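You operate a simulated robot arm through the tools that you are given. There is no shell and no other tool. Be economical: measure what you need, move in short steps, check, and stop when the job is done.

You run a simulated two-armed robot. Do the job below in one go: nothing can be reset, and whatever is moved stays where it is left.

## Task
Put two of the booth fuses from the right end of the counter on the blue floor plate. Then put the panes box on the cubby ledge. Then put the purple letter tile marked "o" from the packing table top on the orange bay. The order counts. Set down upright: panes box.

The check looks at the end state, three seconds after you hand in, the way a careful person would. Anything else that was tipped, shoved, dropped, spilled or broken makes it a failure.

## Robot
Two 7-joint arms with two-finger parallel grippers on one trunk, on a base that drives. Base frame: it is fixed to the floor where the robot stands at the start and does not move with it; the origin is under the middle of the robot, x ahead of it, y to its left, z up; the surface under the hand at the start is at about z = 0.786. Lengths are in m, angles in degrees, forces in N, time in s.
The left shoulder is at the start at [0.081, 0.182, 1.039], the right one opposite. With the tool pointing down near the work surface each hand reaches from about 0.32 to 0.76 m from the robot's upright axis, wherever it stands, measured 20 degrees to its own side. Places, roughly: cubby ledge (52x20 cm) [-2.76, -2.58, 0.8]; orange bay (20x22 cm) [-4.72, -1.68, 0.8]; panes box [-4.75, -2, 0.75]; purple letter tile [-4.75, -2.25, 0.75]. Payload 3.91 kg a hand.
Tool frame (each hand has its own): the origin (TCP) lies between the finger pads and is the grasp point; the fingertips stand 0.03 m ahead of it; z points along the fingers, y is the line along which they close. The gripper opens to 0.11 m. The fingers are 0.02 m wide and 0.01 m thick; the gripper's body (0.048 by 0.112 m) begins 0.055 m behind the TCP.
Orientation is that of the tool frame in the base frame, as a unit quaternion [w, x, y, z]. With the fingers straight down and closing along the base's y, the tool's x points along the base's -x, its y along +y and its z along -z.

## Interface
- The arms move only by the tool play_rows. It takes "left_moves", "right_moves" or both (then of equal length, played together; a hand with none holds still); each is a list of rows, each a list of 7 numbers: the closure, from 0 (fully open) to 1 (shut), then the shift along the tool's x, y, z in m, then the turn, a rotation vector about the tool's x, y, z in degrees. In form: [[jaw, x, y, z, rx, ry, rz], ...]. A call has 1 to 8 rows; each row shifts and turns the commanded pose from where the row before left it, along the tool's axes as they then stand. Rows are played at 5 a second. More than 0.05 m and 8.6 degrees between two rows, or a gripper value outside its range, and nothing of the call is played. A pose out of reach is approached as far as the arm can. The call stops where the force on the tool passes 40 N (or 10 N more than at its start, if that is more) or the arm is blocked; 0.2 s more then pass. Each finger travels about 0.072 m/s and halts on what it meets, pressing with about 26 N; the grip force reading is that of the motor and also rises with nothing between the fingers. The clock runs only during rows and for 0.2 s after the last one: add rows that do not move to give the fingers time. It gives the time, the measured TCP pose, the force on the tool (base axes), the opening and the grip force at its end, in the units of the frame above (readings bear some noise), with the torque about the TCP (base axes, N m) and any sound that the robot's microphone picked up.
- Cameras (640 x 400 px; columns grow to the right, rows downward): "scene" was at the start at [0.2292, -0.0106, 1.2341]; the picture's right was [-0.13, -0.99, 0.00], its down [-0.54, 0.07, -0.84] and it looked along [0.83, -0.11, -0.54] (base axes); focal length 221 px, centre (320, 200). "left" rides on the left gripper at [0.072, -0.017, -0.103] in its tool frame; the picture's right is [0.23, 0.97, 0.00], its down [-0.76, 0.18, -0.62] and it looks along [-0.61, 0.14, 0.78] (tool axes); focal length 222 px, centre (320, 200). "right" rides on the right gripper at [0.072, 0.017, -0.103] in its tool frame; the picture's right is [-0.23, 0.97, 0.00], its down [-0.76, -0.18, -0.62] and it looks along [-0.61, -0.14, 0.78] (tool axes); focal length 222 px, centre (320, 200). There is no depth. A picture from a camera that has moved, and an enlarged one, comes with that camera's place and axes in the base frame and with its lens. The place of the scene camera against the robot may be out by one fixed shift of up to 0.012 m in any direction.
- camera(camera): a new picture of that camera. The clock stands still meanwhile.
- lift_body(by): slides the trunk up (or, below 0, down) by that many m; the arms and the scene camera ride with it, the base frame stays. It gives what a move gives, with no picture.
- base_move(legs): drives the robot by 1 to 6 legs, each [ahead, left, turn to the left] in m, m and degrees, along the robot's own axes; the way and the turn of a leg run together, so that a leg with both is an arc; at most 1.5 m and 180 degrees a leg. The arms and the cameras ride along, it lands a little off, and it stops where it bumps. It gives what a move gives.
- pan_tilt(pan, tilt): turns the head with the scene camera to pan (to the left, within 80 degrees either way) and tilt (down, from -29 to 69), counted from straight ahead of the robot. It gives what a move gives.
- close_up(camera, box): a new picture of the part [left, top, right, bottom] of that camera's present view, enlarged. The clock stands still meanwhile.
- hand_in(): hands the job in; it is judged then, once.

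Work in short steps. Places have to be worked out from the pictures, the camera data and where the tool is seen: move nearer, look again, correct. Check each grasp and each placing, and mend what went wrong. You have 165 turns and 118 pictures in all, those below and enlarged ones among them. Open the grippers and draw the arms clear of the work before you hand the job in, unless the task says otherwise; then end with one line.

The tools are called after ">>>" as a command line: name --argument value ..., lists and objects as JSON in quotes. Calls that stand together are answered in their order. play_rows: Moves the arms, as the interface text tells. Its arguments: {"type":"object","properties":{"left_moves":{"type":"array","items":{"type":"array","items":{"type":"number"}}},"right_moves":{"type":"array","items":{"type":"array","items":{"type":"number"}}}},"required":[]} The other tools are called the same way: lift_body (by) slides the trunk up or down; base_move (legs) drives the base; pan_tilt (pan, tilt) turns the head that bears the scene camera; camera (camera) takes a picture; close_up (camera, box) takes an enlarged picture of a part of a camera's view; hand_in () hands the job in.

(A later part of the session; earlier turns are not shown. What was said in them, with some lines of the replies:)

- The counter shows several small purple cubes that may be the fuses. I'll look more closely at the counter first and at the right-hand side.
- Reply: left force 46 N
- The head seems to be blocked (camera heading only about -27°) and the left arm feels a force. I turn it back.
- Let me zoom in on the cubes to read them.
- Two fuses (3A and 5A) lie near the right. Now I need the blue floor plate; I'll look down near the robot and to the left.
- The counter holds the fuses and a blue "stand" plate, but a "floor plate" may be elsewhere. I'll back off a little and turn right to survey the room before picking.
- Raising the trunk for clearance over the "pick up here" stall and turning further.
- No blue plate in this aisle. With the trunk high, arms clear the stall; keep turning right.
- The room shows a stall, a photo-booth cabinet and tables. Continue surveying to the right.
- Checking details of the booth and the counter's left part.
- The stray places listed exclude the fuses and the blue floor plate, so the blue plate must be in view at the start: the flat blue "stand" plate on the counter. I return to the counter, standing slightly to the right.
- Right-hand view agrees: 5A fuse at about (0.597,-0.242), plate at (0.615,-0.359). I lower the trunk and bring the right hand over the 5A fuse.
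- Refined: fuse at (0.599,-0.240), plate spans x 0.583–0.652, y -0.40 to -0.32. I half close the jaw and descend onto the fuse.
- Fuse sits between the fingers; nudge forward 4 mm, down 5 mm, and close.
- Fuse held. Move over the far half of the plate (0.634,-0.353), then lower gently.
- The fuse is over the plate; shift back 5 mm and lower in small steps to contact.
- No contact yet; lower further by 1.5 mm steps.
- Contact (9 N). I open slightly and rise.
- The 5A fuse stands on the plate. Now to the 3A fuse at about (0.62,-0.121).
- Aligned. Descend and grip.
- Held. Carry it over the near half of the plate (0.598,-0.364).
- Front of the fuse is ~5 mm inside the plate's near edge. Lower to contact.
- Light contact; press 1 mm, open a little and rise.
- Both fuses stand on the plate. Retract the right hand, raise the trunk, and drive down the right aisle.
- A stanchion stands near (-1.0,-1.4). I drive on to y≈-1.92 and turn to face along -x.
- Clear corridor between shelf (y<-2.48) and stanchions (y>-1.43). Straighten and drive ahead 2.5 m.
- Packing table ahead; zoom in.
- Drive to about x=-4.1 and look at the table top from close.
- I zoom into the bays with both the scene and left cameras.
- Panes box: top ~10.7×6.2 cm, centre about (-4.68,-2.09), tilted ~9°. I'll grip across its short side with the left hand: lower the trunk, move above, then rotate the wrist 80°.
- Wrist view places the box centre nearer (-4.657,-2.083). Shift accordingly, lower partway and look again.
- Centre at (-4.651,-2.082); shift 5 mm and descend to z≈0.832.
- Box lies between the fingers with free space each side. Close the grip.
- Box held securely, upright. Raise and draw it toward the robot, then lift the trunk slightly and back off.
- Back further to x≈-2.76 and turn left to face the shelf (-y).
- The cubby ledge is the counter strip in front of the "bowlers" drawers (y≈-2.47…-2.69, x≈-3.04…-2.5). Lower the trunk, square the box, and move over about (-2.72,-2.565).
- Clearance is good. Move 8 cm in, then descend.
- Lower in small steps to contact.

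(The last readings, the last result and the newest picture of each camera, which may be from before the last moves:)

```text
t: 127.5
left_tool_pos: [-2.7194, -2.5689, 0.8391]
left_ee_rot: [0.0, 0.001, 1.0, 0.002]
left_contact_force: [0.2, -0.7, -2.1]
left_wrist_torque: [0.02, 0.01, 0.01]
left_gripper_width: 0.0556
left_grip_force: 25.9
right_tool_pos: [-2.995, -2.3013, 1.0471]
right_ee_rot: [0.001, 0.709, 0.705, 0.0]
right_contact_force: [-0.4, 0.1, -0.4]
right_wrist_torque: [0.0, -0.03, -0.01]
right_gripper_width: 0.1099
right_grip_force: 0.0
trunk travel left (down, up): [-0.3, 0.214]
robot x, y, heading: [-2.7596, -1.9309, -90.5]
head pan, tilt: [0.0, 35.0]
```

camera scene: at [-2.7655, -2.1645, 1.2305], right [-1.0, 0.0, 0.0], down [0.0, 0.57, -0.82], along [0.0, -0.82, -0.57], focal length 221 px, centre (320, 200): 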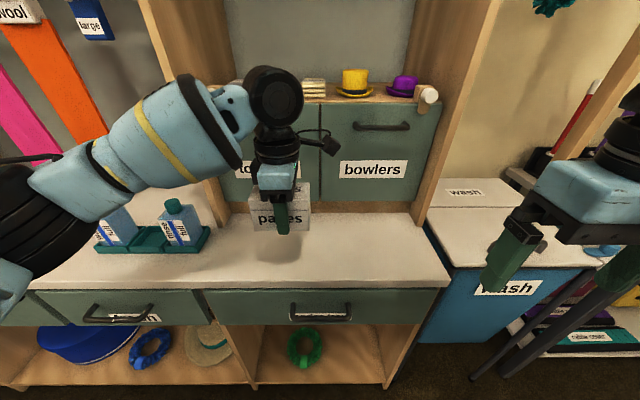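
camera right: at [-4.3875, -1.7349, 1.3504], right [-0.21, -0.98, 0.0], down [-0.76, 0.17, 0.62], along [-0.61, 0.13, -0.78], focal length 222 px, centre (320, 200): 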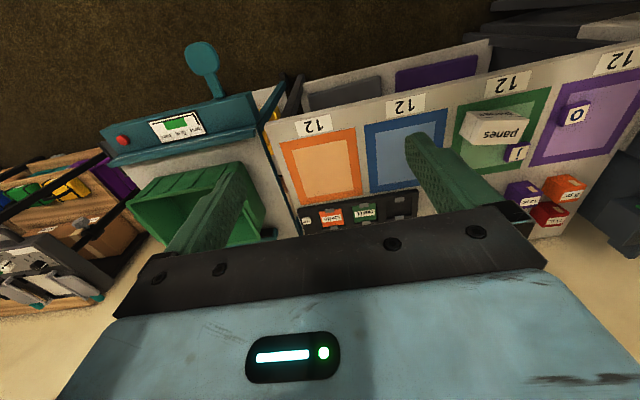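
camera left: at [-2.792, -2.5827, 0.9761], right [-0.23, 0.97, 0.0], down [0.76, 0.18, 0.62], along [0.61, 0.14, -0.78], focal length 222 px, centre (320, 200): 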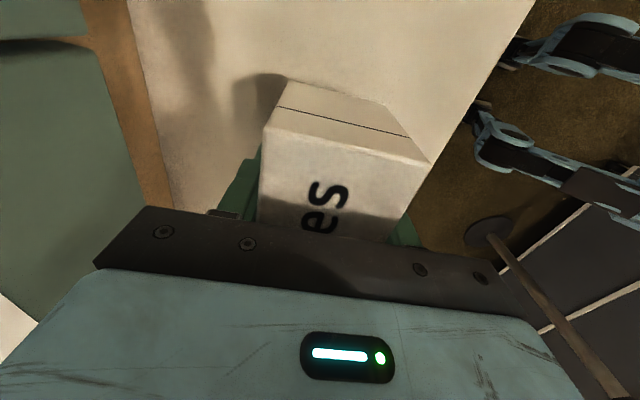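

Still free; continue down in 2 mm steps.

>>> play_rows --left_moves '[[0.65, 0, 0, 0.002, 0, 0, 0], [0.65, 0, 0, 0.002, 0, 0, 0], [0.65, 0, 0, 0.002, 0, 0, 0], [0.65, 0, 0, 0, 0, 0, 0]]'

>>> close_up --camera "scene" --box '[260, 180, 360, 260]'

```text
t: 128.4
left_tool_pos: [-2.721, -2.569, 0.832]
left_ee_rot: [0.0, 0.0, 1.0, 0.001]
left_contact_force: [0.8, 0.5, -1.3]
left_wrist_torque: [0.01, 0.01, -0.03]
left_gripper_width: 0.0558
left_grip_force: 25.3
right_tool_pos: [-2.9962, -2.3005, 1.0471]
right_ee_rot: [0.0, 0.709, 0.705, 0.0]
right_contact_force: [-0.1, 0.0, 0.0]
right_wrist_torque: [-0.04, 0.0, -0.02]
right_gripper_width: 0.1098
right_grip_force: 0.1
trunk travel left (down, up): [-0.3, 0.214]
robot x, y, heading: [-2.7581, -1.933, -90.4]
head pan, tilt: [0.0, 35.0]
```

```text
5.00 times, centred on (310, 220) of scene
camera zoom: at [-2.765, -2.1638, 1.2306], right [-1.0, 0.0, 0.0], down [0.0, 0.57, -0.82], along [0.0, -0.82, -0.57], focal length 1106 px, centre (370, 100)
```

zoom: 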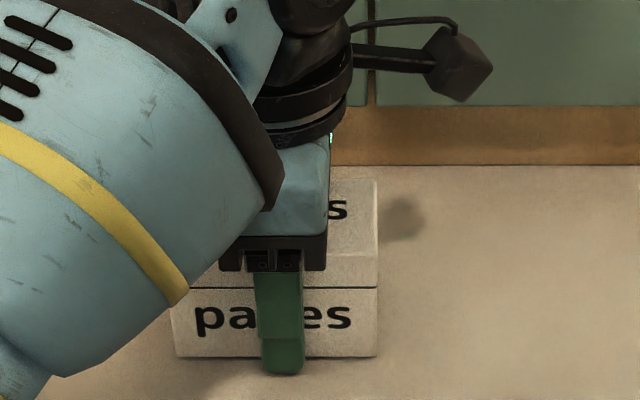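

Nearly there; 1.5 mm steps more.

>>> play_rows --left_moves '[[0.65, 0, 0, 0.0015, 0, 0, 0], [0.65, 0, 0, 0.0015, 0, 0, 0], [0.65, 0, 0, 0, 0, 0, 0]]'

```text
t: 129.2
left_tool_pos: [-2.7201, -2.5691, 0.8302]
left_ee_rot: [0.0, 0.001, 1.0, 0.0]
left_contact_force: [0.0, -1.9, 0.6]
left_wrist_torque: [0.08, -0.02, -0.04]
left_gripper_width: 0.0559
left_grip_force: 25.8
right_tool_pos: [-2.9947, -2.3004, 1.0467]
right_ee_rot: [0.0, 0.709, 0.705, 0.0]
right_contact_force: [-0.4, -0.1, -0.1]
right_wrist_torque: [0.0, 0.02, -0.02]
right_gripper_width: 0.1099
right_grip_force: 0.1
trunk travel left (down, up): [-0.3, 0.214]
robot x, y, heading: [-2.7627, -1.9324, -90.3]
head pan, tilt: [0.0, 35.0]
```

Contact has begun (weight taken). Press 1 mm more, then open and rise.

>>> play_rows --left_moves '[[0.65, 0, 0, 0.001, 0, 0, 0], [0.4, 0, 0, 0, 0, 0, 0], [0.2, 0, 0, 0, 0, 0, 0], [0.1, 0, 0, 0, 0, 0, 0], [0.1, 0, 0, -0.03, 0, 0, 0], [0.1, 0, 0, -0.04, 0, 0, 0], [0.1, 0, 0, -0.04, 0, 0, 0], [0.1, 0, 0, -0.04, 0, 0, 0]]'

>>> play_rows --left_moves '[[0, 0, 0.045, -0.01, 0, 0, 0], [0, 0, 0.045, -0.01, 0, 0, 0], [0, 0, 0.045, -0.01, 0, 0, 0], [0, 0, 0.045, -0.01, 0, 0, 0], [0, 0, 0.045, -0.01, 0, 0, 0]]'

>>> camera --camera "scene"

```text
t: 131.1
left_tool_pos: [-2.7176, -2.5677, 0.9797]
left_ee_rot: [0.001, 0.001, 1.0, 0.002]
left_contact_force: [0.0, 0.1, -0.3]
left_wrist_torque: [-0.01, 0.0, -0.03]
left_gripper_width: 0.0991
left_grip_force: 0.1
right_tool_pos: [-2.9958, -2.3011, 1.0462]
right_ee_rot: [0.0, 0.71, 0.705, 0.001]
right_contact_force: [-0.3, 0.5, 0.1]
right_wrist_torque: [-0.01, 0.0, 0.02]
right_gripper_width: 0.1101
right_grip_force: 0.0
trunk travel left (down, up): [-0.3, 0.214]
robot x, y, heading: [-2.7594, -1.9328, -90.3]
head pan, tilt: [0.0, 35.0]
```

```text
t: 132.2
left_tool_pos: [-2.7198, -2.3432, 1.0288]
left_ee_rot: [0.0, 0.0, 1.0, 0.0]
left_contact_force: [0.4, -0.2, -1.0]
left_wrist_torque: [-0.01, -0.02, -0.02]
left_gripper_width: 0.1101
left_grip_force: 0.0
right_tool_pos: [-2.9955, -2.2977, 1.0475]
right_ee_rot: [0.0, 0.71, 0.704, 0.0]
right_contact_force: [0.0, 0.2, 0.3]
right_wrist_torque: [-0.04, 0.01, 0.0]
right_gripper_width: 0.1101
right_grip_force: 0.2
trunk travel left (down, up): [-0.3, 0.214]
robot x, y, heading: [-2.7606, -1.9303, -90.1]
head pan, tilt: [0.0, 35.0]
```

```text
59 pictures are left
camera scene: at [-2.7656, -2.1614, 1.2312], right [-1.0, 0.0, 0.0], down [0.0, 0.57, -0.82], along [0.0, -0.82, -0.57], focal length 221 px, centre (320, 200)
```

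scene: 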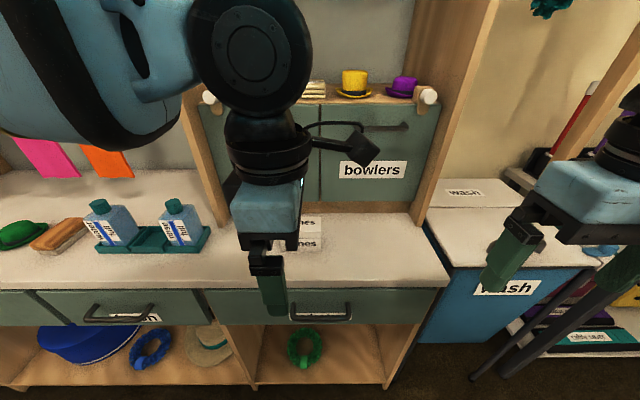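

Box appears upright on the ledge. Raise the trunk and confirm from higher, then turn back toward the packing table.

>>> lift_body --by 0.2

>>> close_up --camera "scene" --box '[200, 150, 440, 310]'

>>> base_move --legs '[[0, 0, -89.7], [0.6, 0, 0]]'

>>> camera --camera "scene"

```text
t: 134.4
left_tool_pos: [-2.7191, -2.3462, 1.2263]
left_ee_rot: [0.0, 0.0, 1.0, 0.003]
left_contact_force: [0.0, 0.0, -0.5]
left_wrist_torque: [0.02, -0.02, -0.04]
left_gripper_width: 0.1101
left_grip_force: 0.1
right_tool_pos: [-2.9958, -2.3011, 1.246]
right_ee_rot: [-0.001, 0.709, 0.705, 0.001]
right_contact_force: [-0.4, 0.1, -0.5]
right_wrist_torque: [0.0, 0.02, 0.0]
right_gripper_width: 0.1098
right_grip_force: 0.1
trunk travel left (down, up): [-0.5, 0.014]
robot x, y, heading: [-2.7597, -1.9317, -90.4]
head pan, tilt: [0.0, 35.0]
```

```text
2.50 times, centred on (320, 230) of scene
camera zoom: at [-2.7644, -2.0494, 1.4551], right [-1.0, 0.0, 0.0], down [0.0, 0.57, -0.82], along [0.0, -0.82, -0.57], focal length 553 px, centre (320, 125)
```

zoom: 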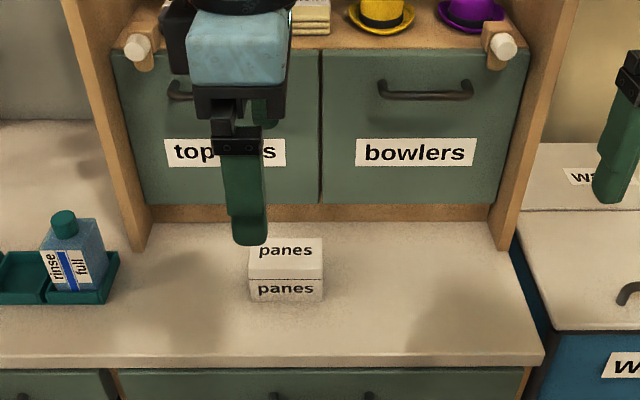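

```text
t: 141.6
left_tool_pos: [-3.7662, -1.9857, 1.2285]
left_ee_rot: [0.0, 0.701, 0.713, 0.001]
left_contact_force: [-0.1, 0.7, 0.1]
left_wrist_torque: [0.01, -0.01, 0.02]
left_gripper_width: 0.1102
left_grip_force: 0.0
right_tool_pos: [-3.7279, -1.7098, 1.2471]
right_ee_rot: [0.001, 1.0, 0.006, 0.0]
right_contact_force: [0.3, -0.6, 0.8]
right_wrist_torque: [0.0, 0.02, 0.0]
right_gripper_width: 0.1101
right_grip_force: 0.1
trunk travel left (down, up): [-0.5, 0.014]
robot x, y, heading: [-3.3552, -1.9374, -179.4]
head pan, tilt: [0.0, 35.0]
```

```text
57 pictures are left
camera scene: at [-3.4769, -1.9392, 1.4554], right [-0.01, 1.0, 0.0], down [0.57, 0.01, -0.82], along [-0.82, -0.01, -0.57], focal length 221 px, centre (320, 200)
```

scene: 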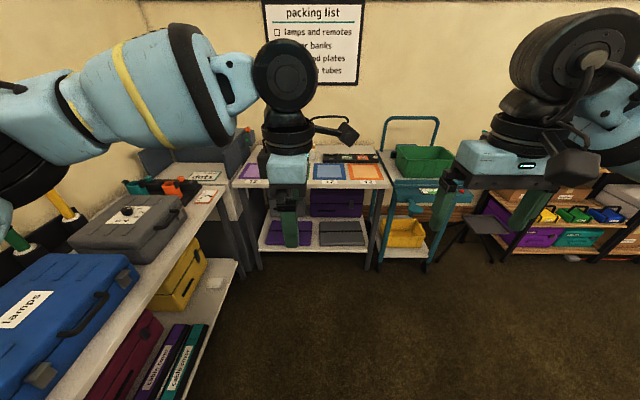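

The panes box stands well on the ledge. Tile "o" estimated at (-4.685,-2.293). Drive up to the packing table.

>>> base_move --legs '[[0.72, 0, -0.5]]'

>>> lift_body --by -0.2

>>> pan_tilt --pan 0 --tilt 50

>>> camera --camera "scene"

```text
t: 145.5
left_tool_pos: [-4.4738, -1.9838, 1.2293]
left_ee_rot: [-0.001, 0.707, 0.707, 0.0]
left_contact_force: [-0.4, 0.3, -1.0]
left_wrist_torque: [0.0, -0.02, -0.02]
left_gripper_width: 0.1099
left_grip_force: 0.1
right_tool_pos: [-4.4317, -1.7063, 1.2471]
right_ee_rot: [0.0, 1.0, -0.002, 0.0]
right_contact_force: [-0.3, 0.4, 1.1]
right_wrist_torque: [0.01, -0.01, -0.01]
right_gripper_width: 0.1098
right_grip_force: 0.1
trunk travel left (down, up): [-0.5, 0.014]
robot x, y, heading: [-4.0606, -1.9401, 179.8]
head pan, tilt: [0.0, 35.0]
```

```text
t: 147.6
left_tool_pos: [-4.4752, -1.9828, 1.029]
left_ee_rot: [0.0, 0.707, 0.708, 0.0]
left_contact_force: [-0.1, -0.1, 0.8]
left_wrist_torque: [-0.01, -0.03, 0.0]
left_gripper_width: 0.1103
left_grip_force: 0.0
right_tool_pos: [-4.4313, -1.7067, 1.0474]
right_ee_rot: [0.001, 1.0, -0.002, -0.001]
right_contact_force: [-0.1, -0.4, 0.5]
right_wrist_torque: [0.01, 0.0, 0.03]
right_gripper_width: 0.1102
right_grip_force: 0.0
trunk travel left (down, up): [-0.3, 0.214]
robot x, y, heading: [-4.0649, -1.9445, 179.9]
head pan, tilt: [0.0, 35.0]
```

```text
t: 148.4
left_tool_pos: [-4.4747, -1.9842, 1.0295]
left_ee_rot: [0.0, 0.707, 0.707, 0.0]
left_contact_force: [0.6, 0.2, -0.7]
left_wrist_torque: [-0.02, -0.03, 0.04]
left_gripper_width: 0.1103
left_grip_force: 0.0
right_tool_pos: [-4.4315, -1.7066, 1.0474]
right_ee_rot: [0.001, 1.0, -0.001, 0.0]
right_contact_force: [0.2, 0.5, -0.3]
right_wrist_torque: [0.04, 0.02, -0.01]
right_gripper_width: 0.11
right_grip_force: 0.1
trunk travel left (down, up): [-0.3, 0.214]
robot x, y, heading: [-4.06, -1.9415, 179.6]
head pan, tilt: [0.0, 50.0]
```

```text
56 pictures are left
camera scene: at [-4.2891, -1.941, 1.209], right [0.0, 1.0, 0.0], down [0.77, 0.0, -0.64], along [-0.64, 0.0, -0.77], focal length 221 px, centre (320, 200)
```

scene: 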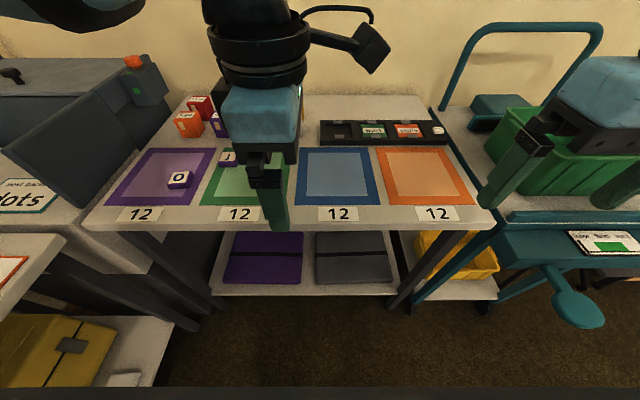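

Move the left hand above the tile.

>>> play_rows --left_moves '[[0, -0.0386, -0.0262, 0.008, 0, 0, 0], [0, -0.0386, -0.0262, 0.008, 0, 0, 0], [0, -0.0386, -0.0262, 0.008, 0, 0, 0], [0, -0.0386, -0.0262, 0.008, 0, 0, 0], [0, -0.0386, -0.0262, 0.008, 0, 0, 0], [0, -0.0386, -0.0262, 0.008, 0, 0, 0], [0, -0.0386, -0.0262, 0.008, 0, 0, 0], [0, -0.0386, -0.0262, 0.008, 0, 0, 0]]'

>>> camera --camera "left"

>>> camera --camera "scene"

```text
t: 150.2
left_tool_pos: [-4.6851, -2.2925, 0.9649]
left_ee_rot: [0.001, 0.707, 0.707, 0.001]
left_contact_force: [-1.0, 0.2, -0.4]
left_wrist_torque: [0.04, 0.0, 0.04]
left_gripper_width: 0.11
left_grip_force: 0.0
right_tool_pos: [-4.433, -1.7072, 1.047]
right_ee_rot: [0.0, 1.0, -0.002, -0.001]
right_contact_force: [-0.2, 0.2, 0.7]
right_wrist_torque: [0.02, 0.01, 0.0]
right_gripper_width: 0.11
right_grip_force: 0.1
trunk travel left (down, up): [-0.3, 0.214]
robot x, y, heading: [-4.0623, -1.943, 180.1]
head pan, tilt: [0.0, 50.0]
```

```text
55 pictures are left
camera left: at [-4.7021, -2.219, 1.0692], right [0.97, 0.23, 0.0], down [0.18, -0.76, 0.62], along [0.14, -0.61, -0.78], focal length 222 px, centre (320, 200)
```

left: 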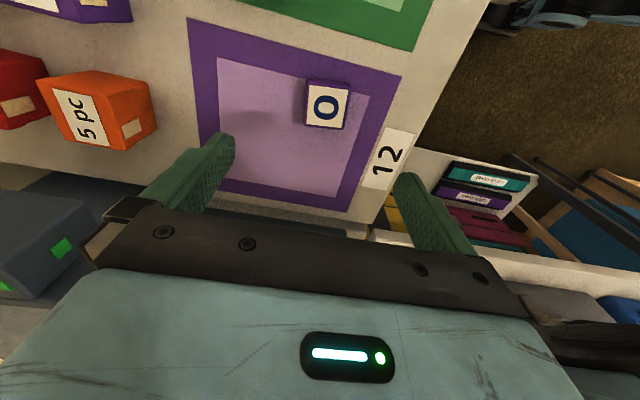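

```text
54 pictures are left
camera scene: at [-4.2895, -1.9414, 1.2088], right [0.0, 1.0, 0.0], down [0.77, 0.0, -0.64], along [-0.64, 0.0, -0.77], focal length 221 px, centre (320, 200)
```

scene: 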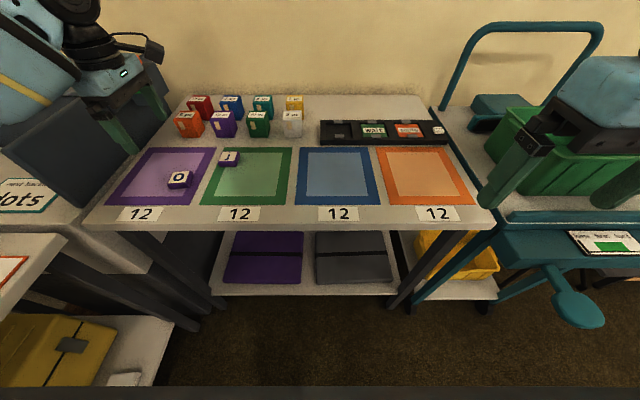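

Tile at (-4.679,-2.288). Adjust, descend to z≈0.85 with jaw at ~8 cm, and look.

>>> play_rows --left_moves '[[0.3, 0.004, 0.006, 0.03, 0, 0, 0], [0.3, 0, 0, 0.04, 0, 0, 0], [0.3, 0, 0, 0.04, 0, 0, 0]]'

>>> camera --camera "left"

```text
t: 151.0
left_tool_pos: [-4.6782, -2.2862, 0.8546]
left_ee_rot: [0.0, 0.708, 0.707, 0.001]
left_contact_force: [-0.1, -0.2, 0.4]
left_wrist_torque: [0.0, 0.01, 0.01]
left_gripper_width: 0.0772
left_grip_force: 0.1
right_tool_pos: [-4.4322, -1.7082, 1.0457]
right_ee_rot: [0.001, 1.0, -0.002, 0.001]
right_contact_force: [0.0, 0.0, 0.3]
right_wrist_torque: [0.01, 0.02, -0.01]
right_gripper_width: 0.11
right_grip_force: 0.1
trunk travel left (down, up): [-0.3, 0.214]
robot x, y, heading: [-4.0632, -1.9417, 180.0]
head pan, tilt: [0.0, 50.0]
```

```text
53 pictures are left
camera left: at [-4.6954, -2.2128, 0.9585], right [0.97, 0.23, 0.0], down [0.18, -0.76, 0.62], along [0.14, -0.61, -0.78], focal length 222 px, centre (320, 200)
```

left: 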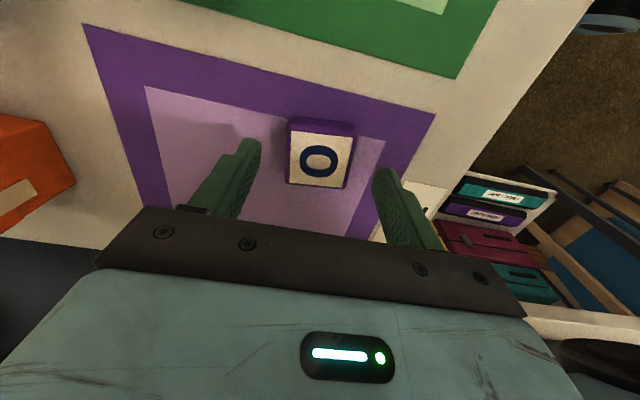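

Centered; tile yaw ~8.5°. Rotate the wrist to match, lower to 0.823 and close.

>>> play_rows --left_moves '[[0.3, 0, 0, 0.012, 0, 0, -8.5], [0.3, 0, 0, 0.012, 0, 0, 0], [0.3, 0, 0, 0.007, 0, 0, 0], [0.3, 0, 0, 0, 0, 0, 0]]'

>>> camera --camera "left"

```text
t: 152.0
left_tool_pos: [-4.6787, -2.2869, 0.8317]
left_ee_rot: [-0.006, 0.652, 0.758, -0.002]
left_contact_force: [5.1, 2.2, 16.4]
left_wrist_torque: [-0.03, -0.9, 0.13]
left_gripper_width: 0.0799
left_grip_force: 2.6
right_tool_pos: [-4.4332, -1.706, 1.0474]
right_ee_rot: [0.001, 1.0, -0.002, -0.001]
right_contact_force: [-0.3, -0.1, -0.5]
right_wrist_torque: [0.02, 0.0, 0.02]
right_gripper_width: 0.11
right_grip_force: 0.1
trunk travel left (down, up): [-0.3, 0.214]
robot x, y, heading: [-4.0638, -1.9437, 179.8]
head pan, tilt: [0.0, 50.0]
stopped in row 4 (left hand): the force on the tool passed its limit at 43 N (the readings are from after the stop); the commanded pose is now the measured one
```

```text
52 pictures are left
camera left: at [-4.705, -2.2179, 0.9368], right [0.93, 0.37, -0.01], down [0.3, -0.73, 0.62], along [0.22, -0.58, -0.79], focal length 222 px, centre (320, 200)
```

left: 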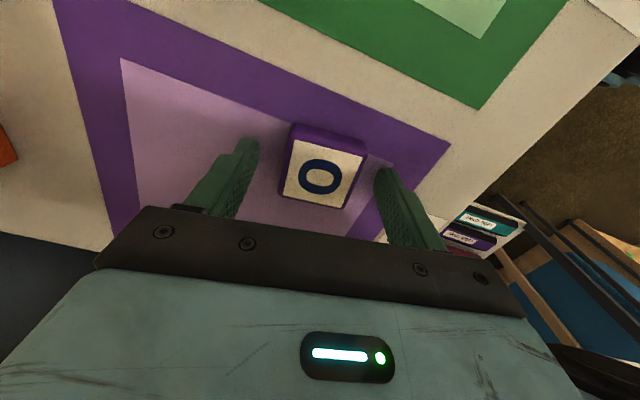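

The fingertips touched the table (table z≈0.80). Raise 4 mm and close on the tile.

>>> play_rows --left_moves '[[0.3, 0, 0, -0.004, 0, 0, 0], [0.3, 0, 0, 0, 0, 0, 0]]'

>>> play_rows --left_moves '[[0.6, 0, 0, 0, 0, 0, 0], [0.75, 0, 0, 0, 0, 0, 0], [0.75, 0, 0, 0, 0, 0, 0], [0.75, 0, 0, 0, 0, 0, 0]]'

>>> camera --camera "left"

```text
t: 152.6
left_tool_pos: [-4.6784, -2.2901, 0.8323]
left_ee_rot: [-0.004, 0.651, 0.759, -0.002]
left_contact_force: [0.2, -0.2, 0.0]
left_wrist_torque: [0.01, 0.01, 0.02]
left_gripper_width: 0.0771
left_grip_force: 0.0
right_tool_pos: [-4.4312, -1.7077, 1.0477]
right_ee_rot: [0.0, 1.0, -0.002, 0.0]
right_contact_force: [-0.4, -0.1, 0.1]
right_wrist_torque: [-0.01, 0.0, -0.06]
right_gripper_width: 0.1099
right_grip_force: 0.0
trunk travel left (down, up): [-0.3, 0.214]
robot x, y, heading: [-4.0641, -1.9452, 179.9]
head pan, tilt: [0.0, 50.0]
```

```text
t: 153.6
left_tool_pos: [-4.6791, -2.2888, 0.8336]
left_ee_rot: [-0.004, 0.652, 0.758, -0.002]
left_contact_force: [-0.1, -0.6, 0.6]
left_wrist_torque: [0.03, -0.02, -0.02]
left_gripper_width: 0.0467
left_grip_force: 26.0
right_tool_pos: [-4.4311, -1.7074, 1.0473]
right_ee_rot: [0.0, 1.0, -0.002, 0.0]
right_contact_force: [0.2, 0.7, 0.3]
right_wrist_torque: [-0.02, 0.07, -0.01]
right_gripper_width: 0.1097
right_grip_force: 0.1
trunk travel left (down, up): [-0.3, 0.214]
robot x, y, heading: [-4.0651, -1.9405, 179.9]
head pan, tilt: [0.0, 50.0]
```

```text
51 pictures are left
camera left: at [-4.7056, -2.2185, 0.9376], right [0.93, 0.37, -0.01], down [0.3, -0.73, 0.62], along [0.22, -0.58, -0.79], focal length 222 px, centre (320, 200)
```

left: 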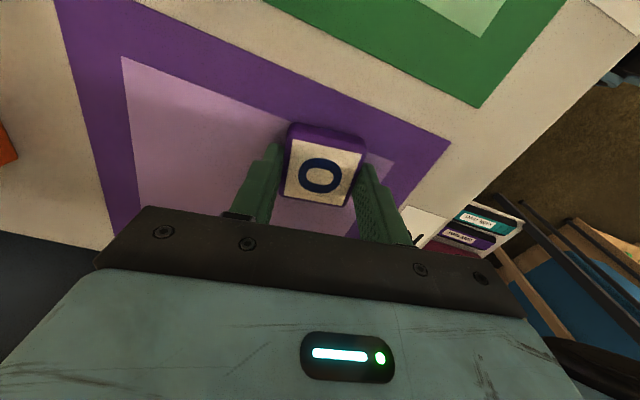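

Tile gripped. Lift, then draw back toward the robot's centre.

>>> play_rows --left_moves '[[0.75, 0, 0, -0.03, 0, 0, 0], [0.75, 0, 0, -0.04, 0, 0, 0], [0.75, 0, 0, -0.04, 0, 0, 0], [0.75, 0, 0, -0.04, 0, 0, 0]]'

>>> play_rows --left_moves '[[0.75, 0.0323, 0.0289, -0.005, 0, 0, 0], [0.75, 0.0323, 0.0289, -0.005, 0, 0, 0], [0.75, 0.0323, 0.0289, -0.005, 0, 0, 0], [0.75, 0.0323, 0.0289, -0.005, 0, 0, 0], [0.75, 0.0323, 0.0289, -0.005, 0, 0, 0], [0.75, 0.0323, 0.0289, -0.005, 0, 0, 0], [0.75, 0.0323, 0.0289, -0.005, 0, 0, 0]]'

>>> camera --camera "scene"

```text
t: 154.6
left_tool_pos: [-4.6785, -2.2888, 0.984]
left_ee_rot: [-0.005, 0.652, 0.758, -0.002]
left_contact_force: [-0.1, 1.4, 0.1]
left_wrist_torque: [-0.02, 0.01, 0.02]
left_gripper_width: 0.0467
left_grip_force: 26.1
right_tool_pos: [-4.4319, -1.7073, 1.0471]
right_ee_rot: [0.001, 1.0, -0.003, 0.0]
right_contact_force: [0.0, 0.1, -0.6]
right_wrist_torque: [-0.01, -0.01, 0.02]
right_gripper_width: 0.1099
right_grip_force: 0.0
trunk travel left (down, up): [-0.3, 0.214]
robot x, y, heading: [-4.0632, -1.9436, 180.0]
head pan, tilt: [0.0, 50.0]
```

```text
t: 156.2
left_tool_pos: [-4.5095, -2.0346, 1.0159]
left_ee_rot: [-0.004, 0.652, 0.759, -0.002]
left_contact_force: [0.1, 0.4, -1.2]
left_wrist_torque: [-0.04, 0.02, -0.01]
left_gripper_width: 0.0467
left_grip_force: 26.1
right_tool_pos: [-4.4312, -1.706, 1.0461]
right_ee_rot: [0.001, 1.0, -0.002, -0.002]
right_contact_force: [0.1, 0.2, -0.2]
right_wrist_torque: [-0.03, 0.02, 0.01]
right_gripper_width: 0.1099
right_grip_force: 0.1
trunk travel left (down, up): [-0.3, 0.214]
robot x, y, heading: [-4.0609, -1.9448, 180.2]
head pan, tilt: [0.0, 50.0]
```

```text
50 pictures are left
camera scene: at [-4.288, -1.9396, 1.2091], right [0.0, 1.0, 0.0], down [0.77, 0.0, -0.64], along [-0.64, 0.0, -0.77], focal length 221 px, centre (320, 200)
```

scene: 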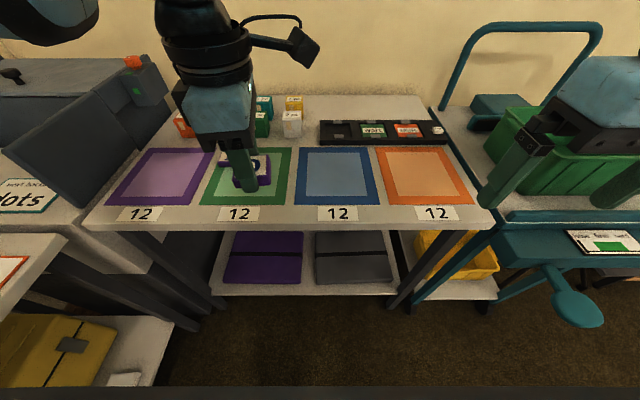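

Move the right hand up and aside, then shift the base 0.11 m to the right.

>>> play_rows --right_moves '[[0, 0, -0.02, -0.035, 0, 0, 0], [0, 0, -0.02, -0.035, 0, 0, 0], [0, 0, -0.02, -0.03, 0, 0, 0]]'

>>> base_move --legs '[[0, -0.11, 0]]'

>>> camera --camera "scene"

```text
t: 157.0
left_tool_pos: [-4.5105, -2.0358, 1.0157]
left_ee_rot: [-0.005, 0.652, 0.758, -0.003]
left_contact_force: [0.0, 0.9, -1.0]
left_wrist_torque: [0.0, 0.02, 0.02]
left_gripper_width: 0.0468
left_grip_force: 26.0
right_tool_pos: [-4.4314, -1.6509, 1.1433]
right_ee_rot: [0.002, 1.0, -0.002, -0.001]
right_contact_force: [-0.3, -0.1, -0.6]
right_wrist_torque: [0.02, 0.0, -0.01]
right_gripper_width: 0.1101
right_grip_force: 0.1
right hand out of reach, approached as far as the arm can: row 3
trunk travel left (down, up): [-0.3, 0.214]
robot x, y, heading: [-4.0588, -1.9426, 180.0]
head pan, tilt: [0.0, 50.0]
```

```text
t: 158.6
left_tool_pos: [-4.5095, -1.9299, 1.0169]
left_ee_rot: [-0.004, 0.652, 0.759, -0.002]
left_contact_force: [0.5, 0.6, -0.7]
left_wrist_torque: [-0.01, 0.0, 0.01]
left_gripper_width: 0.0466
left_grip_force: 25.3
right_tool_pos: [-4.4328, -1.5432, 1.1426]
right_ee_rot: [0.001, 1.0, -0.001, -0.002]
right_contact_force: [0.7, -0.1, -0.4]
right_wrist_torque: [-0.02, -0.03, 0.03]
right_gripper_width: 0.11
right_grip_force: 0.0
trunk travel left (down, up): [-0.3, 0.214]
robot x, y, heading: [-4.0642, -1.8341, 180.2]
head pan, tilt: [0.0, 50.0]
```

```text
49 pictures are left
camera scene: at [-4.2888, -1.8334, 1.2089], right [0.0, 1.0, 0.0], down [0.77, 0.0, -0.64], along [-0.64, 0.0, -0.77], focal length 221 px, centre (320, 200)
```

scene: 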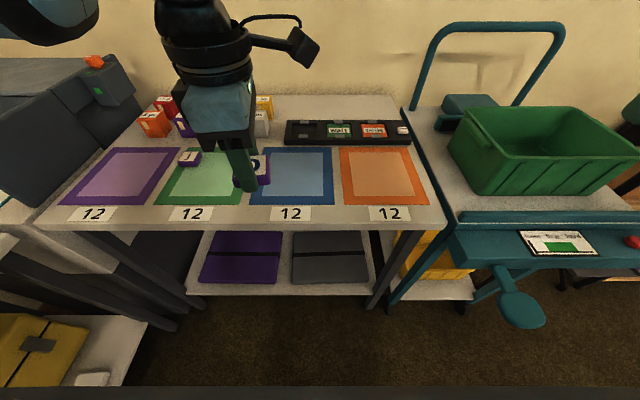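

Move the tile over the orange bay at about (-4.69,-1.68).

>>> play_rows --left_moves '[[0.75, 0.0391, -0.0201, 0.013, 0, 0, 0], [0.75, 0.0391, -0.0201, 0.013, 0, 0, 0], [0.75, 0.0391, -0.0201, 0.013, 0, 0, 0], [0.75, 0.0391, -0.0201, 0.013, 0, 0, 0], [0.75, 0.0391, -0.0201, 0.013, 0, 0, 0], [0.75, 0.0391, -0.0201, 0.013, 0, 0, 0], [0.75, 0.0391, -0.0201, 0.013, 0, 0, 0]]'

>>> camera --camera "left"

>>> camera --camera "scene"

```text
t: 160.2
left_tool_pos: [-4.7149, -1.8125, 0.9377]
left_ee_rot: [-0.006, 0.589, 0.808, 0.006]
left_contact_force: [-0.1, 0.0, 1.1]
left_wrist_torque: [-0.03, 0.04, 0.03]
left_gripper_width: 0.0466
left_grip_force: 26.3
left hand out of reach, approached as far as the arm can: row 6, 7
right_tool_pos: [-4.4337, -1.5422, 1.1424]
right_ee_rot: [0.002, 1.0, -0.001, -0.002]
right_contact_force: [0.6, 0.4, -0.5]
right_wrist_torque: [-0.04, 0.02, 0.01]
right_gripper_width: 0.1102
right_grip_force: 0.0
trunk travel left (down, up): [-0.3, 0.214]
robot x, y, heading: [-4.0632, -1.8368, 180.1]
head pan, tilt: [0.0, 50.0]
stopped in row 7 (left hand): the arm was blocked; the commanded pose is now the measured one
```

```text
48 pictures are left
camera left: at [-4.753, -1.7488, 1.0434], right [0.86, 0.52, 0.01], down [0.4, -0.68, 0.61], along [0.32, -0.52, -0.79], focal length 222 px, centre (320, 200)
```

left: 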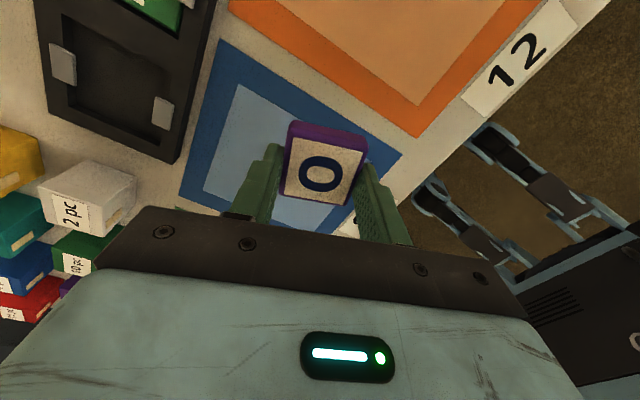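

```text
47 pictures are left
camera scene: at [-4.2882, -1.8334, 1.2091], right [0.0, 1.0, 0.0], down [0.77, 0.0, -0.64], along [-0.64, 0.0, -0.77], focal length 221 px, centre (320, 200)
```

scene: 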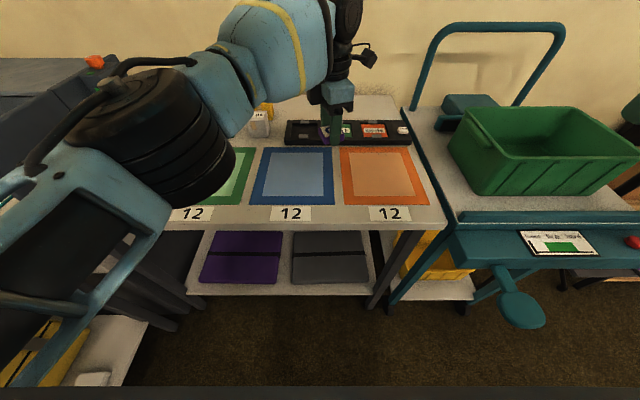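

The wrist is at its limit in this orientation. I draw back and unrotate the wrist to its natural orientation.

>>> play_rows --left_moves '[[0.75, -0.036, 0.02, -0.012, 0, 0, 0], [0.75, -0.036, 0.02, -0.012, 0, 0, 0], [0.75, -0.036, 0.02, -0.012, 0, 0, 0], [0.75, -0.036, 0.02, -0.012, 0, 0, 0], [0.75, -0.036, 0.02, -0.012, 0, 0, 0]]'

>>> play_rows --left_moves '[[0.75, 0, 0, 0, 0, 0, 8.3], [0.75, 0, 0, 0, 0, 0, 8.3], [0.75, 0, 0, 0, 0, 0, 8.3], [0.75, 0, 0, 0, 0, 0, 8.3], [0.75, 0, 0, 0, 0, 0, 8.3], [0.75, 0, 0, 0, 0, 0, 8.3], [0.75, 0, 0, 0, 0, 0, 8.3]]'

>>> play_rows --left_moves '[[0.75, 0, 0, 0, 0, 0, 8.3], [0.75, 0, 0, 0, 0, 0, 8.3], [0.75, 0, 0, 0, 0, 0, 8.3], [0.75, 0, 0, 0, 0, 0, 8.3], [0.75, 0, 0, 0, 0, 0, 8.3], [0.75, 0, 0, 0, 0, 0, 8.3]]'

>>> camera --camera "scene"

```text
t: 161.4
left_tool_pos: [-4.5911, -1.9456, 0.9976]
left_ee_rot: [-0.011, 0.609, 0.793, -0.004]
left_contact_force: [0.8, 0.1, -2.0]
left_wrist_torque: [-0.01, 0.02, 0.01]
left_gripper_width: 0.0467
left_grip_force: 26.2
left hand out of reach, approached as far as the arm can: row 4, 5
right_tool_pos: [-4.4306, -1.5441, 1.1435]
right_ee_rot: [0.002, 1.0, 0.0, -0.002]
right_contact_force: [-0.1, 0.0, -1.1]
right_wrist_torque: [0.0, 0.02, 0.01]
right_gripper_width: 0.1101
right_grip_force: 0.0
trunk travel left (down, up): [-0.3, 0.214]
robot x, y, heading: [-4.0625, -1.8337, 179.9]
head pan, tilt: [0.0, 50.0]
```

```text
t: 163.0
left_tool_pos: [-4.5816, -1.9573, 0.995]
left_ee_rot: [-0.008, 0.909, 0.417, 0.003]
left_contact_force: [0.0, 0.1, -0.3]
left_wrist_torque: [0.02, 0.02, 0.0]
left_gripper_width: 0.047
left_grip_force: 26.1
right_tool_pos: [-4.4334, -1.5443, 1.1438]
right_ee_rot: [0.001, 1.0, -0.001, 0.0]
right_contact_force: [0.4, 0.1, 0.5]
right_wrist_torque: [0.02, -0.01, 0.02]
right_gripper_width: 0.1098
right_grip_force: 0.1
trunk travel left (down, up): [-0.3, 0.214]
robot x, y, heading: [-4.0609, -1.8355, 179.9]
head pan, tilt: [0.0, 50.0]
```

```text
t: 164.4
left_tool_pos: [-4.5804, -1.9567, 0.9953]
left_ee_rot: [-0.009, 1.0, -0.004, -0.002]
left_contact_force: [-0.2, -0.7, -0.7]
left_wrist_torque: [0.0, 0.01, 0.03]
left_gripper_width: 0.0469
left_grip_force: 26.1
right_tool_pos: [-4.4332, -1.5436, 1.1428]
right_ee_rot: [0.002, 1.0, 0.0, -0.002]
right_contact_force: [0.4, 0.3, 0.3]
right_wrist_torque: [0.0, 0.01, -0.03]
right_gripper_width: 0.1101
right_grip_force: 0.0
trunk travel left (down, up): [-0.3, 0.214]
robot x, y, heading: [-4.0625, -1.8331, 180.0]
head pan, tilt: [0.0, 50.0]
```

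```text
46 pictures are left
camera scene: at [-4.289, -1.8341, 1.2089], right [0.0, 1.0, 0.0], down [0.77, 0.0, -0.64], along [-0.64, 0.0, -0.77], focal length 221 px, centre (320, 200)
```

scene: 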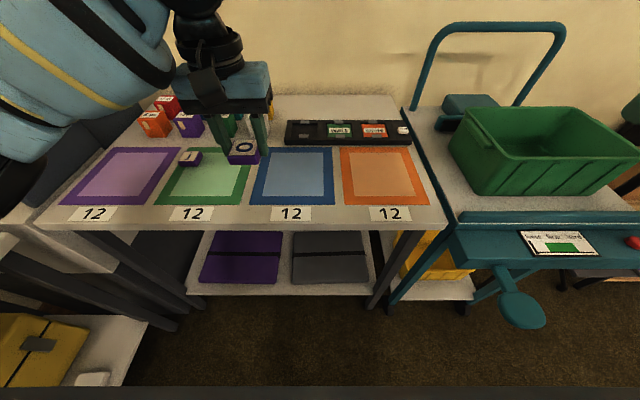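

Wrist is back to natural orientation and the tile is still held. Go to the orange bay again.

>>> play_rows --left_moves '[[0.75, -0.0143, -0.0389, 0.01, -1, 0, 0], [0.75, -0.0143, -0.0389, 0.01, 0, 0, 0], [0.75, -0.0143, -0.0389, 0.01, 0, 0, 0], [0.75, -0.0143, -0.0389, 0.01, 0, 0, 0], [0.75, -0.0143, -0.0389, 0.01, 0, 0, 0], [0.75, -0.0143, -0.0389, 0.01, 0, 0, 0], [0.75, -0.0143, -0.0389, 0.01, 0, 0, 0]]'

>>> camera --camera "left"

>>> camera --camera "scene"

```text
t: 166.2
left_tool_pos: [-4.6911, -1.7911, 0.9059]
left_ee_rot: [0.006, 0.998, 0.052, 0.024]
left_contact_force: [-0.2, 0.6, 0.3]
left_wrist_torque: [0.0, -0.02, 0.0]
left_gripper_width: 0.0469
left_grip_force: 26.0
left hand out of reach, approached as far as the arm can: row 6, 7
right_tool_pos: [-4.4342, -1.5449, 1.1436]
right_ee_rot: [0.002, 1.0, -0.001, -0.001]
right_contact_force: [-0.6, -0.4, -0.1]
right_wrist_torque: [0.0, 0.04, 0.02]
right_gripper_width: 0.11
right_grip_force: 0.1
trunk travel left (down, up): [-0.3, 0.214]
robot x, y, heading: [-4.0625, -1.8367, 179.9]
head pan, tilt: [0.0, 50.0]
stopped in row 7 (left hand): the arm was blocked; the commanded pose is now the measured one
```

```text
45 pictures are left
camera left: at [-4.6257, -1.7638, 1.0126], right [0.33, -0.95, 0.02], down [-0.77, -0.25, 0.59], along [-0.55, -0.21, -0.81], focal length 222 px, centre (320, 200)
```

left: 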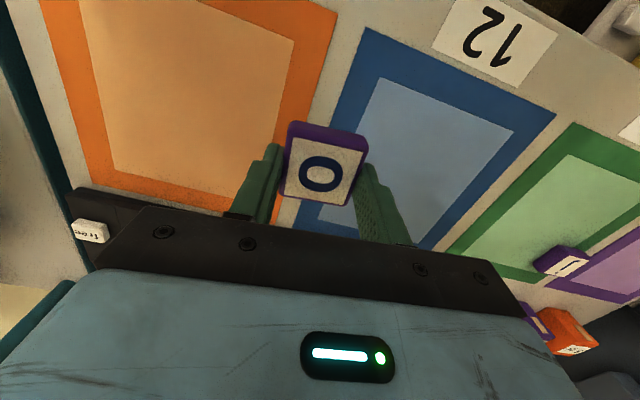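

```text
44 pictures are left
camera scene: at [-4.2894, -1.8346, 1.2088], right [0.0, 1.0, 0.0], down [0.77, 0.0, -0.64], along [-0.64, 0.0, -0.77], focal length 221 px, centre (320, 200)
```

scene: 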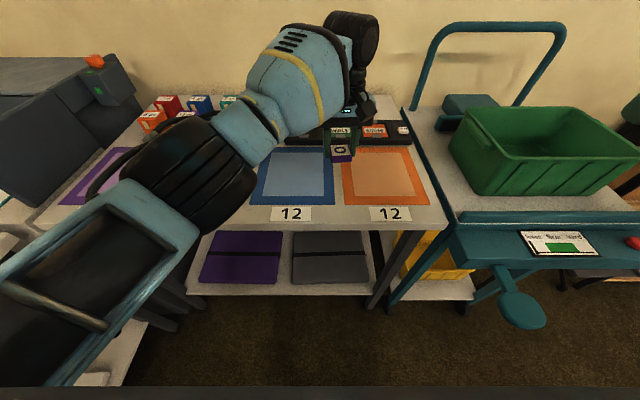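

The left arm is at its limit to the right; rotating the base 16° right will swing the tile over the bay. First lift slightly for clearance.

>>> play_rows --left_moves '[[0.75, 0.015, 0.03, -0.03, 0, 0, 0], [0.75, 0.015, 0.03, -0.03, 0, 0, 0]]'

>>> base_move --legs '[[0, 0, -16]]'

>>> camera --camera "left"

>>> camera --camera "scene"

```text
t: 166.8
left_tool_pos: [-4.6536, -1.8451, 0.9692]
left_ee_rot: [0.005, 0.999, 0.049, 0.024]
left_contact_force: [0.4, -0.1, -0.7]
left_wrist_torque: [-0.01, -0.02, -0.01]
left_gripper_width: 0.0467
left_grip_force: 25.9
right_tool_pos: [-4.4332, -1.5442, 1.1437]
right_ee_rot: [0.002, 1.0, -0.001, -0.001]
right_contact_force: [0.3, 0.0, -0.3]
right_wrist_torque: [0.01, -0.01, 0.01]
right_gripper_width: 0.1099
right_grip_force: 0.0
trunk travel left (down, up): [-0.3, 0.214]
robot x, y, heading: [-4.0599, -1.8351, 180.0]
head pan, tilt: [0.0, 50.0]
```

```text
t: 168.1
left_tool_pos: [-4.6343, -1.6813, 0.969]
left_ee_rot: [0.008, 0.996, -0.089, 0.022]
left_contact_force: [-1.1, -0.3, 0.1]
left_wrist_torque: [0.0, 0.02, -0.01]
left_gripper_width: 0.0466
left_grip_force: 26.0
right_tool_pos: [-4.3396, -1.4549, 1.142]
right_ee_rot: [0.001, 0.99, -0.138, -0.001]
right_contact_force: [-0.8, -0.1, -0.6]
right_wrist_torque: [-0.01, 0.01, -0.03]
right_gripper_width: 0.1099
right_grip_force: 0.1
trunk travel left (down, up): [-0.3, 0.214]
robot x, y, heading: [-4.0602, -1.8376, 164.4]
head pan, tilt: [0.0, 50.0]
```

```text
43 pictures are left
camera left: at [-4.5642, -1.6747, 1.0759], right [0.05, -1.0, 0.02], down [-0.81, -0.03, 0.59], along [-0.59, -0.05, -0.81], focal length 222 px, centre (320, 200)
```

left: 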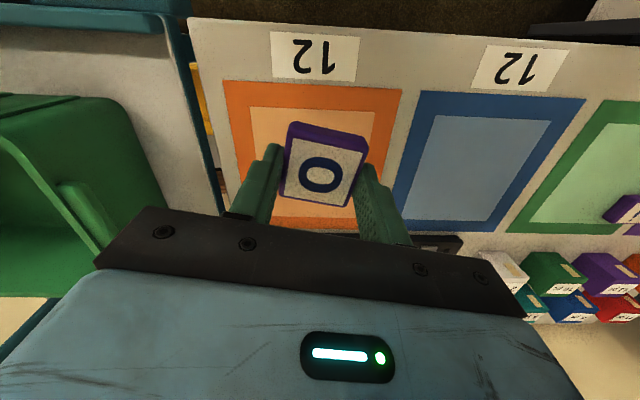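

```text
42 pictures are left
camera scene: at [-4.2804, -1.7735, 1.2089], right [0.27, 0.96, 0.0], down [0.74, -0.21, -0.64], along [-0.62, 0.18, -0.77], focal length 221 px, centre (320, 200)
```

scene: 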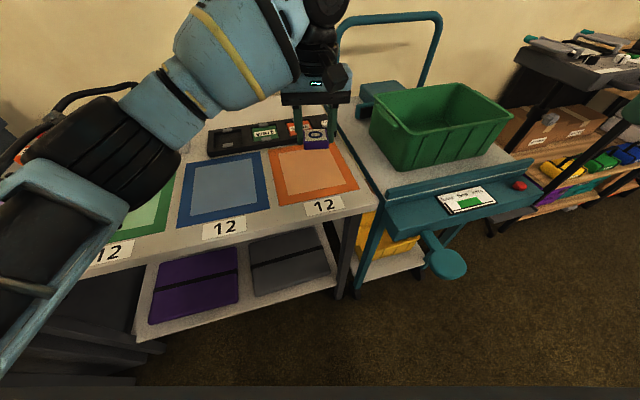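

Tile is above the bay. Correct the small tilt, move 5 cm deeper, and lower toward the table.

>>> play_rows --left_moves '[[0.75, -0.025, 0.0045, 0, 0.7, -2.6, 0], [0.75, -0.025, 0.0045, 0, 0, 0, 0], [0.75, 0, 0, 0.04, 0, 0, 0], [0.75, 0, 0, 0.04, 0, 0, 0], [0.75, 0, 0, 0.03, 0, 0, 0], [0.75, 0, 0, 0, 0, 0, 0]]'

>>> camera --camera "left"

```text
t: 169.5
left_tool_pos: [-4.6843, -1.6823, 0.8558]
left_ee_rot: [0.001, 0.996, -0.089, 0.001]
left_contact_force: [0.8, 0.3, -0.6]
left_wrist_torque: [-0.01, 0.02, 0.01]
left_gripper_width: 0.0465
left_grip_force: 26.5
right_tool_pos: [-4.3391, -1.4536, 1.143]
right_ee_rot: [0.002, 0.99, -0.138, -0.002]
right_contact_force: [-0.5, -0.4, -0.5]
right_wrist_torque: [-0.03, -0.01, 0.02]
right_gripper_width: 0.1103
right_grip_force: 0.1
trunk travel left (down, up): [-0.3, 0.214]
robot x, y, heading: [-4.0644, -1.8355, 164.2]
head pan, tilt: [0.0, 50.0]
```

```text
41 pictures are left
camera left: at [-4.6099, -1.677, 0.9601], right [0.05, -1.0, 0.0], down [-0.78, -0.04, 0.62], along [-0.62, -0.03, -0.78], focal length 222 px, centre (320, 200)
```

left: 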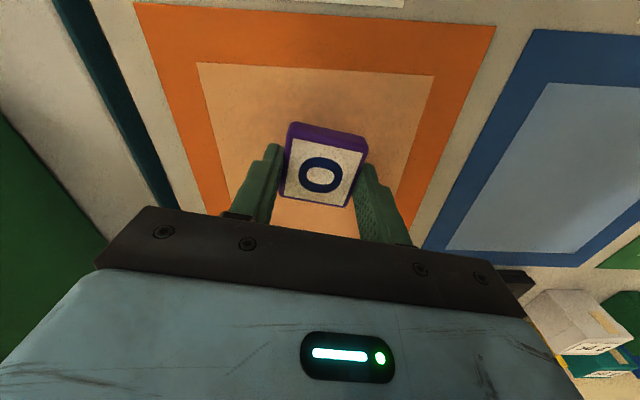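

Well within the bay. Lower to contact.

>>> play_rows --left_moves '[[0.75, 0, 0, 0.012, 0, 0, 0], [0.75, 0, 0, 0.005, 0, 0, 0], [0.75, 0, 0, 0.003, 0, 0, 0], [0.75, 0, 0, 0, 0, 0, 0]]'

```text
t: 170.5
left_tool_pos: [-4.6868, -1.6832, 0.8375]
left_ee_rot: [0.002, 0.996, -0.089, 0.001]
left_contact_force: [-0.6, -0.4, -0.7]
left_wrist_torque: [-0.02, 0.0, -0.03]
left_gripper_width: 0.0466
left_grip_force: 25.9
right_tool_pos: [-4.3395, -1.4539, 1.1428]
right_ee_rot: [0.002, 0.99, -0.139, -0.001]
right_contact_force: [0.3, 0.5, -0.4]
right_wrist_torque: [-0.04, 0.02, -0.01]
right_gripper_width: 0.1099
right_grip_force: 0.0
trunk travel left (down, up): [-0.3, 0.214]
robot x, y, heading: [-4.0647, -1.8354, 164.4]
head pan, tilt: [0.0, 50.0]
```

>>> play_rows --left_moves '[[0.75, 0, 0, 0.0015, 0, 0, 0], [0.75, 0, 0, 0.0015, 0, 0, 0], [0.75, 0, 0, 0.001, 0, 0, 0], [0.75, 0, 0, 0, 0, 0, 0]]'

```text
t: 171.5
left_tool_pos: [-4.6861, -1.6833, 0.8337]
left_ee_rot: [0.0, 0.996, -0.089, 0.001]
left_contact_force: [0.3, 0.0, 0.6]
left_wrist_torque: [0.0, 0.01, -0.03]
left_gripper_width: 0.0468
left_grip_force: 26.0
right_tool_pos: [-4.3404, -1.4539, 1.1422]
right_ee_rot: [0.002, 0.99, -0.139, -0.001]
right_contact_force: [0.4, -0.2, 0.6]
right_wrist_torque: [0.01, 0.02, 0.01]
right_gripper_width: 0.11
right_grip_force: 0.0
trunk travel left (down, up): [-0.3, 0.214]
robot x, y, heading: [-4.0634, -1.8353, 164.4]
head pan, tilt: [0.0, 50.0]
```

Same height as at pickup (0.8336). One more millimetre, then release and rise.

>>> play_rows --left_moves '[[0.75, 0, 0, 0.001, 0, 0, 0], [0.5, 0, 0, 0, 0, 0, 0], [0.3, 0, 0, 0, 0, 0, 0], [0.3, 0, 0, 0, 0, 0, 0], [0.3, 0, 0, -0.03, 0, 0, 0], [0.3, 0, 0, -0.04, 0, 0, 0], [0.3, 0, 0, -0.04, 0, 0, 0], [0.3, 0, 0, -0.04, 0, 0, 0]]'

>>> play_rows --left_moves '[[0, 0.045, 0, -0.01, 0, 0, 0], [0, 0.045, 0, -0.01, 0, 0, 0], [0, 0.045, 0, -0.01, 0, 0, 0], [0, 0.045, 0, -0.01, 0, 0, 0], [0, 0.045, 0, -0.01, 0, 0, 0]]'

>>> camera --camera "left"

>>> camera --camera "scene"

```text
t: 173.3
left_tool_pos: [-4.6853, -1.6836, 0.9828]
left_ee_rot: [0.001, 0.996, -0.088, 0.001]
left_contact_force: [-0.4, -0.1, 0.4]
left_wrist_torque: [0.0, 0.0, -0.02]
left_gripper_width: 0.077
left_grip_force: 0.1
right_tool_pos: [-4.3387, -1.4545, 1.1423]
right_ee_rot: [0.002, 0.99, -0.138, -0.001]
right_contact_force: [0.0, -0.3, 0.9]
right_wrist_torque: [0.0, 0.0, -0.01]
right_gripper_width: 0.1098
right_grip_force: 0.0
trunk travel left (down, up): [-0.3, 0.214]
robot x, y, heading: [-4.0642, -1.8337, 164.3]
head pan, tilt: [0.0, 50.0]
```

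```text
t: 174.5
left_tool_pos: [-4.4654, -1.7234, 1.033]
left_ee_rot: [0.001, 0.996, -0.088, 0.0]
left_contact_force: [0.1, -0.1, 0.1]
left_wrist_torque: [0.01, 0.01, 0.02]
left_gripper_width: 0.11
left_grip_force: 0.1
right_tool_pos: [-4.3392, -1.4545, 1.1428]
right_ee_rot: [0.001, 0.99, -0.138, -0.001]
right_contact_force: [-0.6, -0.6, -0.5]
right_wrist_torque: [-0.03, 0.02, -0.02]
right_gripper_width: 0.11
right_grip_force: 0.2
trunk travel left (down, up): [-0.3, 0.214]
robot x, y, heading: [-4.0638, -1.8372, 164.3]
head pan, tilt: [0.0, 50.0]
```

```text
40 pictures are left
camera left: at [-4.3904, -1.7167, 1.1378], right [0.05, -1.0, 0.0], down [-0.78, -0.04, 0.62], along [-0.62, -0.03, -0.78], focal length 222 px, centre (320, 200)
```

left: 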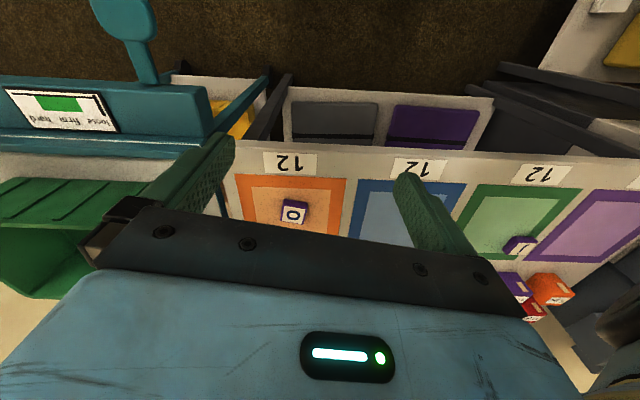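

```text
39 pictures are left
camera scene: at [-4.2799, -1.7736, 1.209], right [0.27, 0.96, 0.0], down [0.74, -0.21, -0.64], along [-0.62, 0.18, -0.77], focal length 221 px, centre (320, 200)
```

scene: 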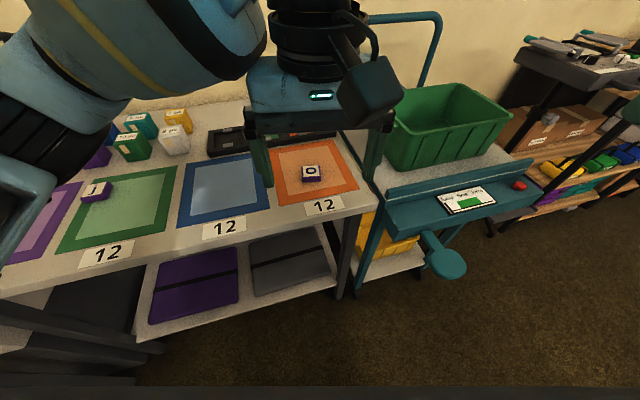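

All three placements are done; back the robot clear of the table.

>>> base_move --legs '[[0, 0, 15.7], [-0.5, 0, 0]]'

>>> camera --camera "scene"

```text
t: 178.4
left_tool_pos: [-3.9742, -1.8353, 1.0336]
left_ee_rot: [0.0, 0.999, 0.048, 0.001]
left_contact_force: [0.4, 0.5, 0.7]
left_wrist_torque: [-0.03, -0.01, 0.01]
left_gripper_width: 0.11
left_grip_force: 0.1
right_tool_pos: [-3.9268, -1.5432, 1.143]
right_ee_rot: [0.001, 1.0, -0.001, -0.002]
right_contact_force: [-1.0, 0.2, -1.0]
right_wrist_torque: [-0.01, -0.02, -0.02]
right_gripper_width: 0.1102
right_grip_force: 0.1
trunk travel left (down, up): [-0.3, 0.214]
robot x, y, heading: [-3.5549, -1.8326, 179.6]
head pan, tilt: [0.0, 50.0]
```

```text
38 pictures are left
camera scene: at [-3.7826, -1.8348, 1.209], right [0.0, 1.0, 0.0], down [0.77, 0.0, -0.64], along [-0.64, 0.0, -0.77], focal length 221 px, centre (320, 200)
```

scene: 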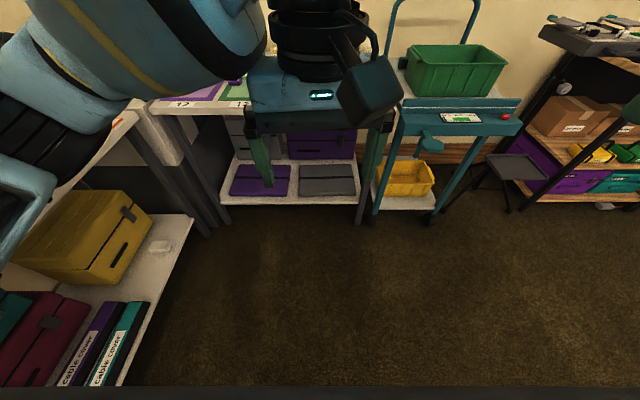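

Everything is clear of the work and the grippers are open; handing in.

>>> hand_in

```text
The job is handed in.
```

I did the three placements in order and handed the job in: two fuses (3 A and 5 A) on the blue plate marked "stand", the panes box upright on the cubby ledge, and the purple "o" tile on the orange bay. I took the "stand" plate to be the blue floor plate, because I saw no other blue plate while looking around.
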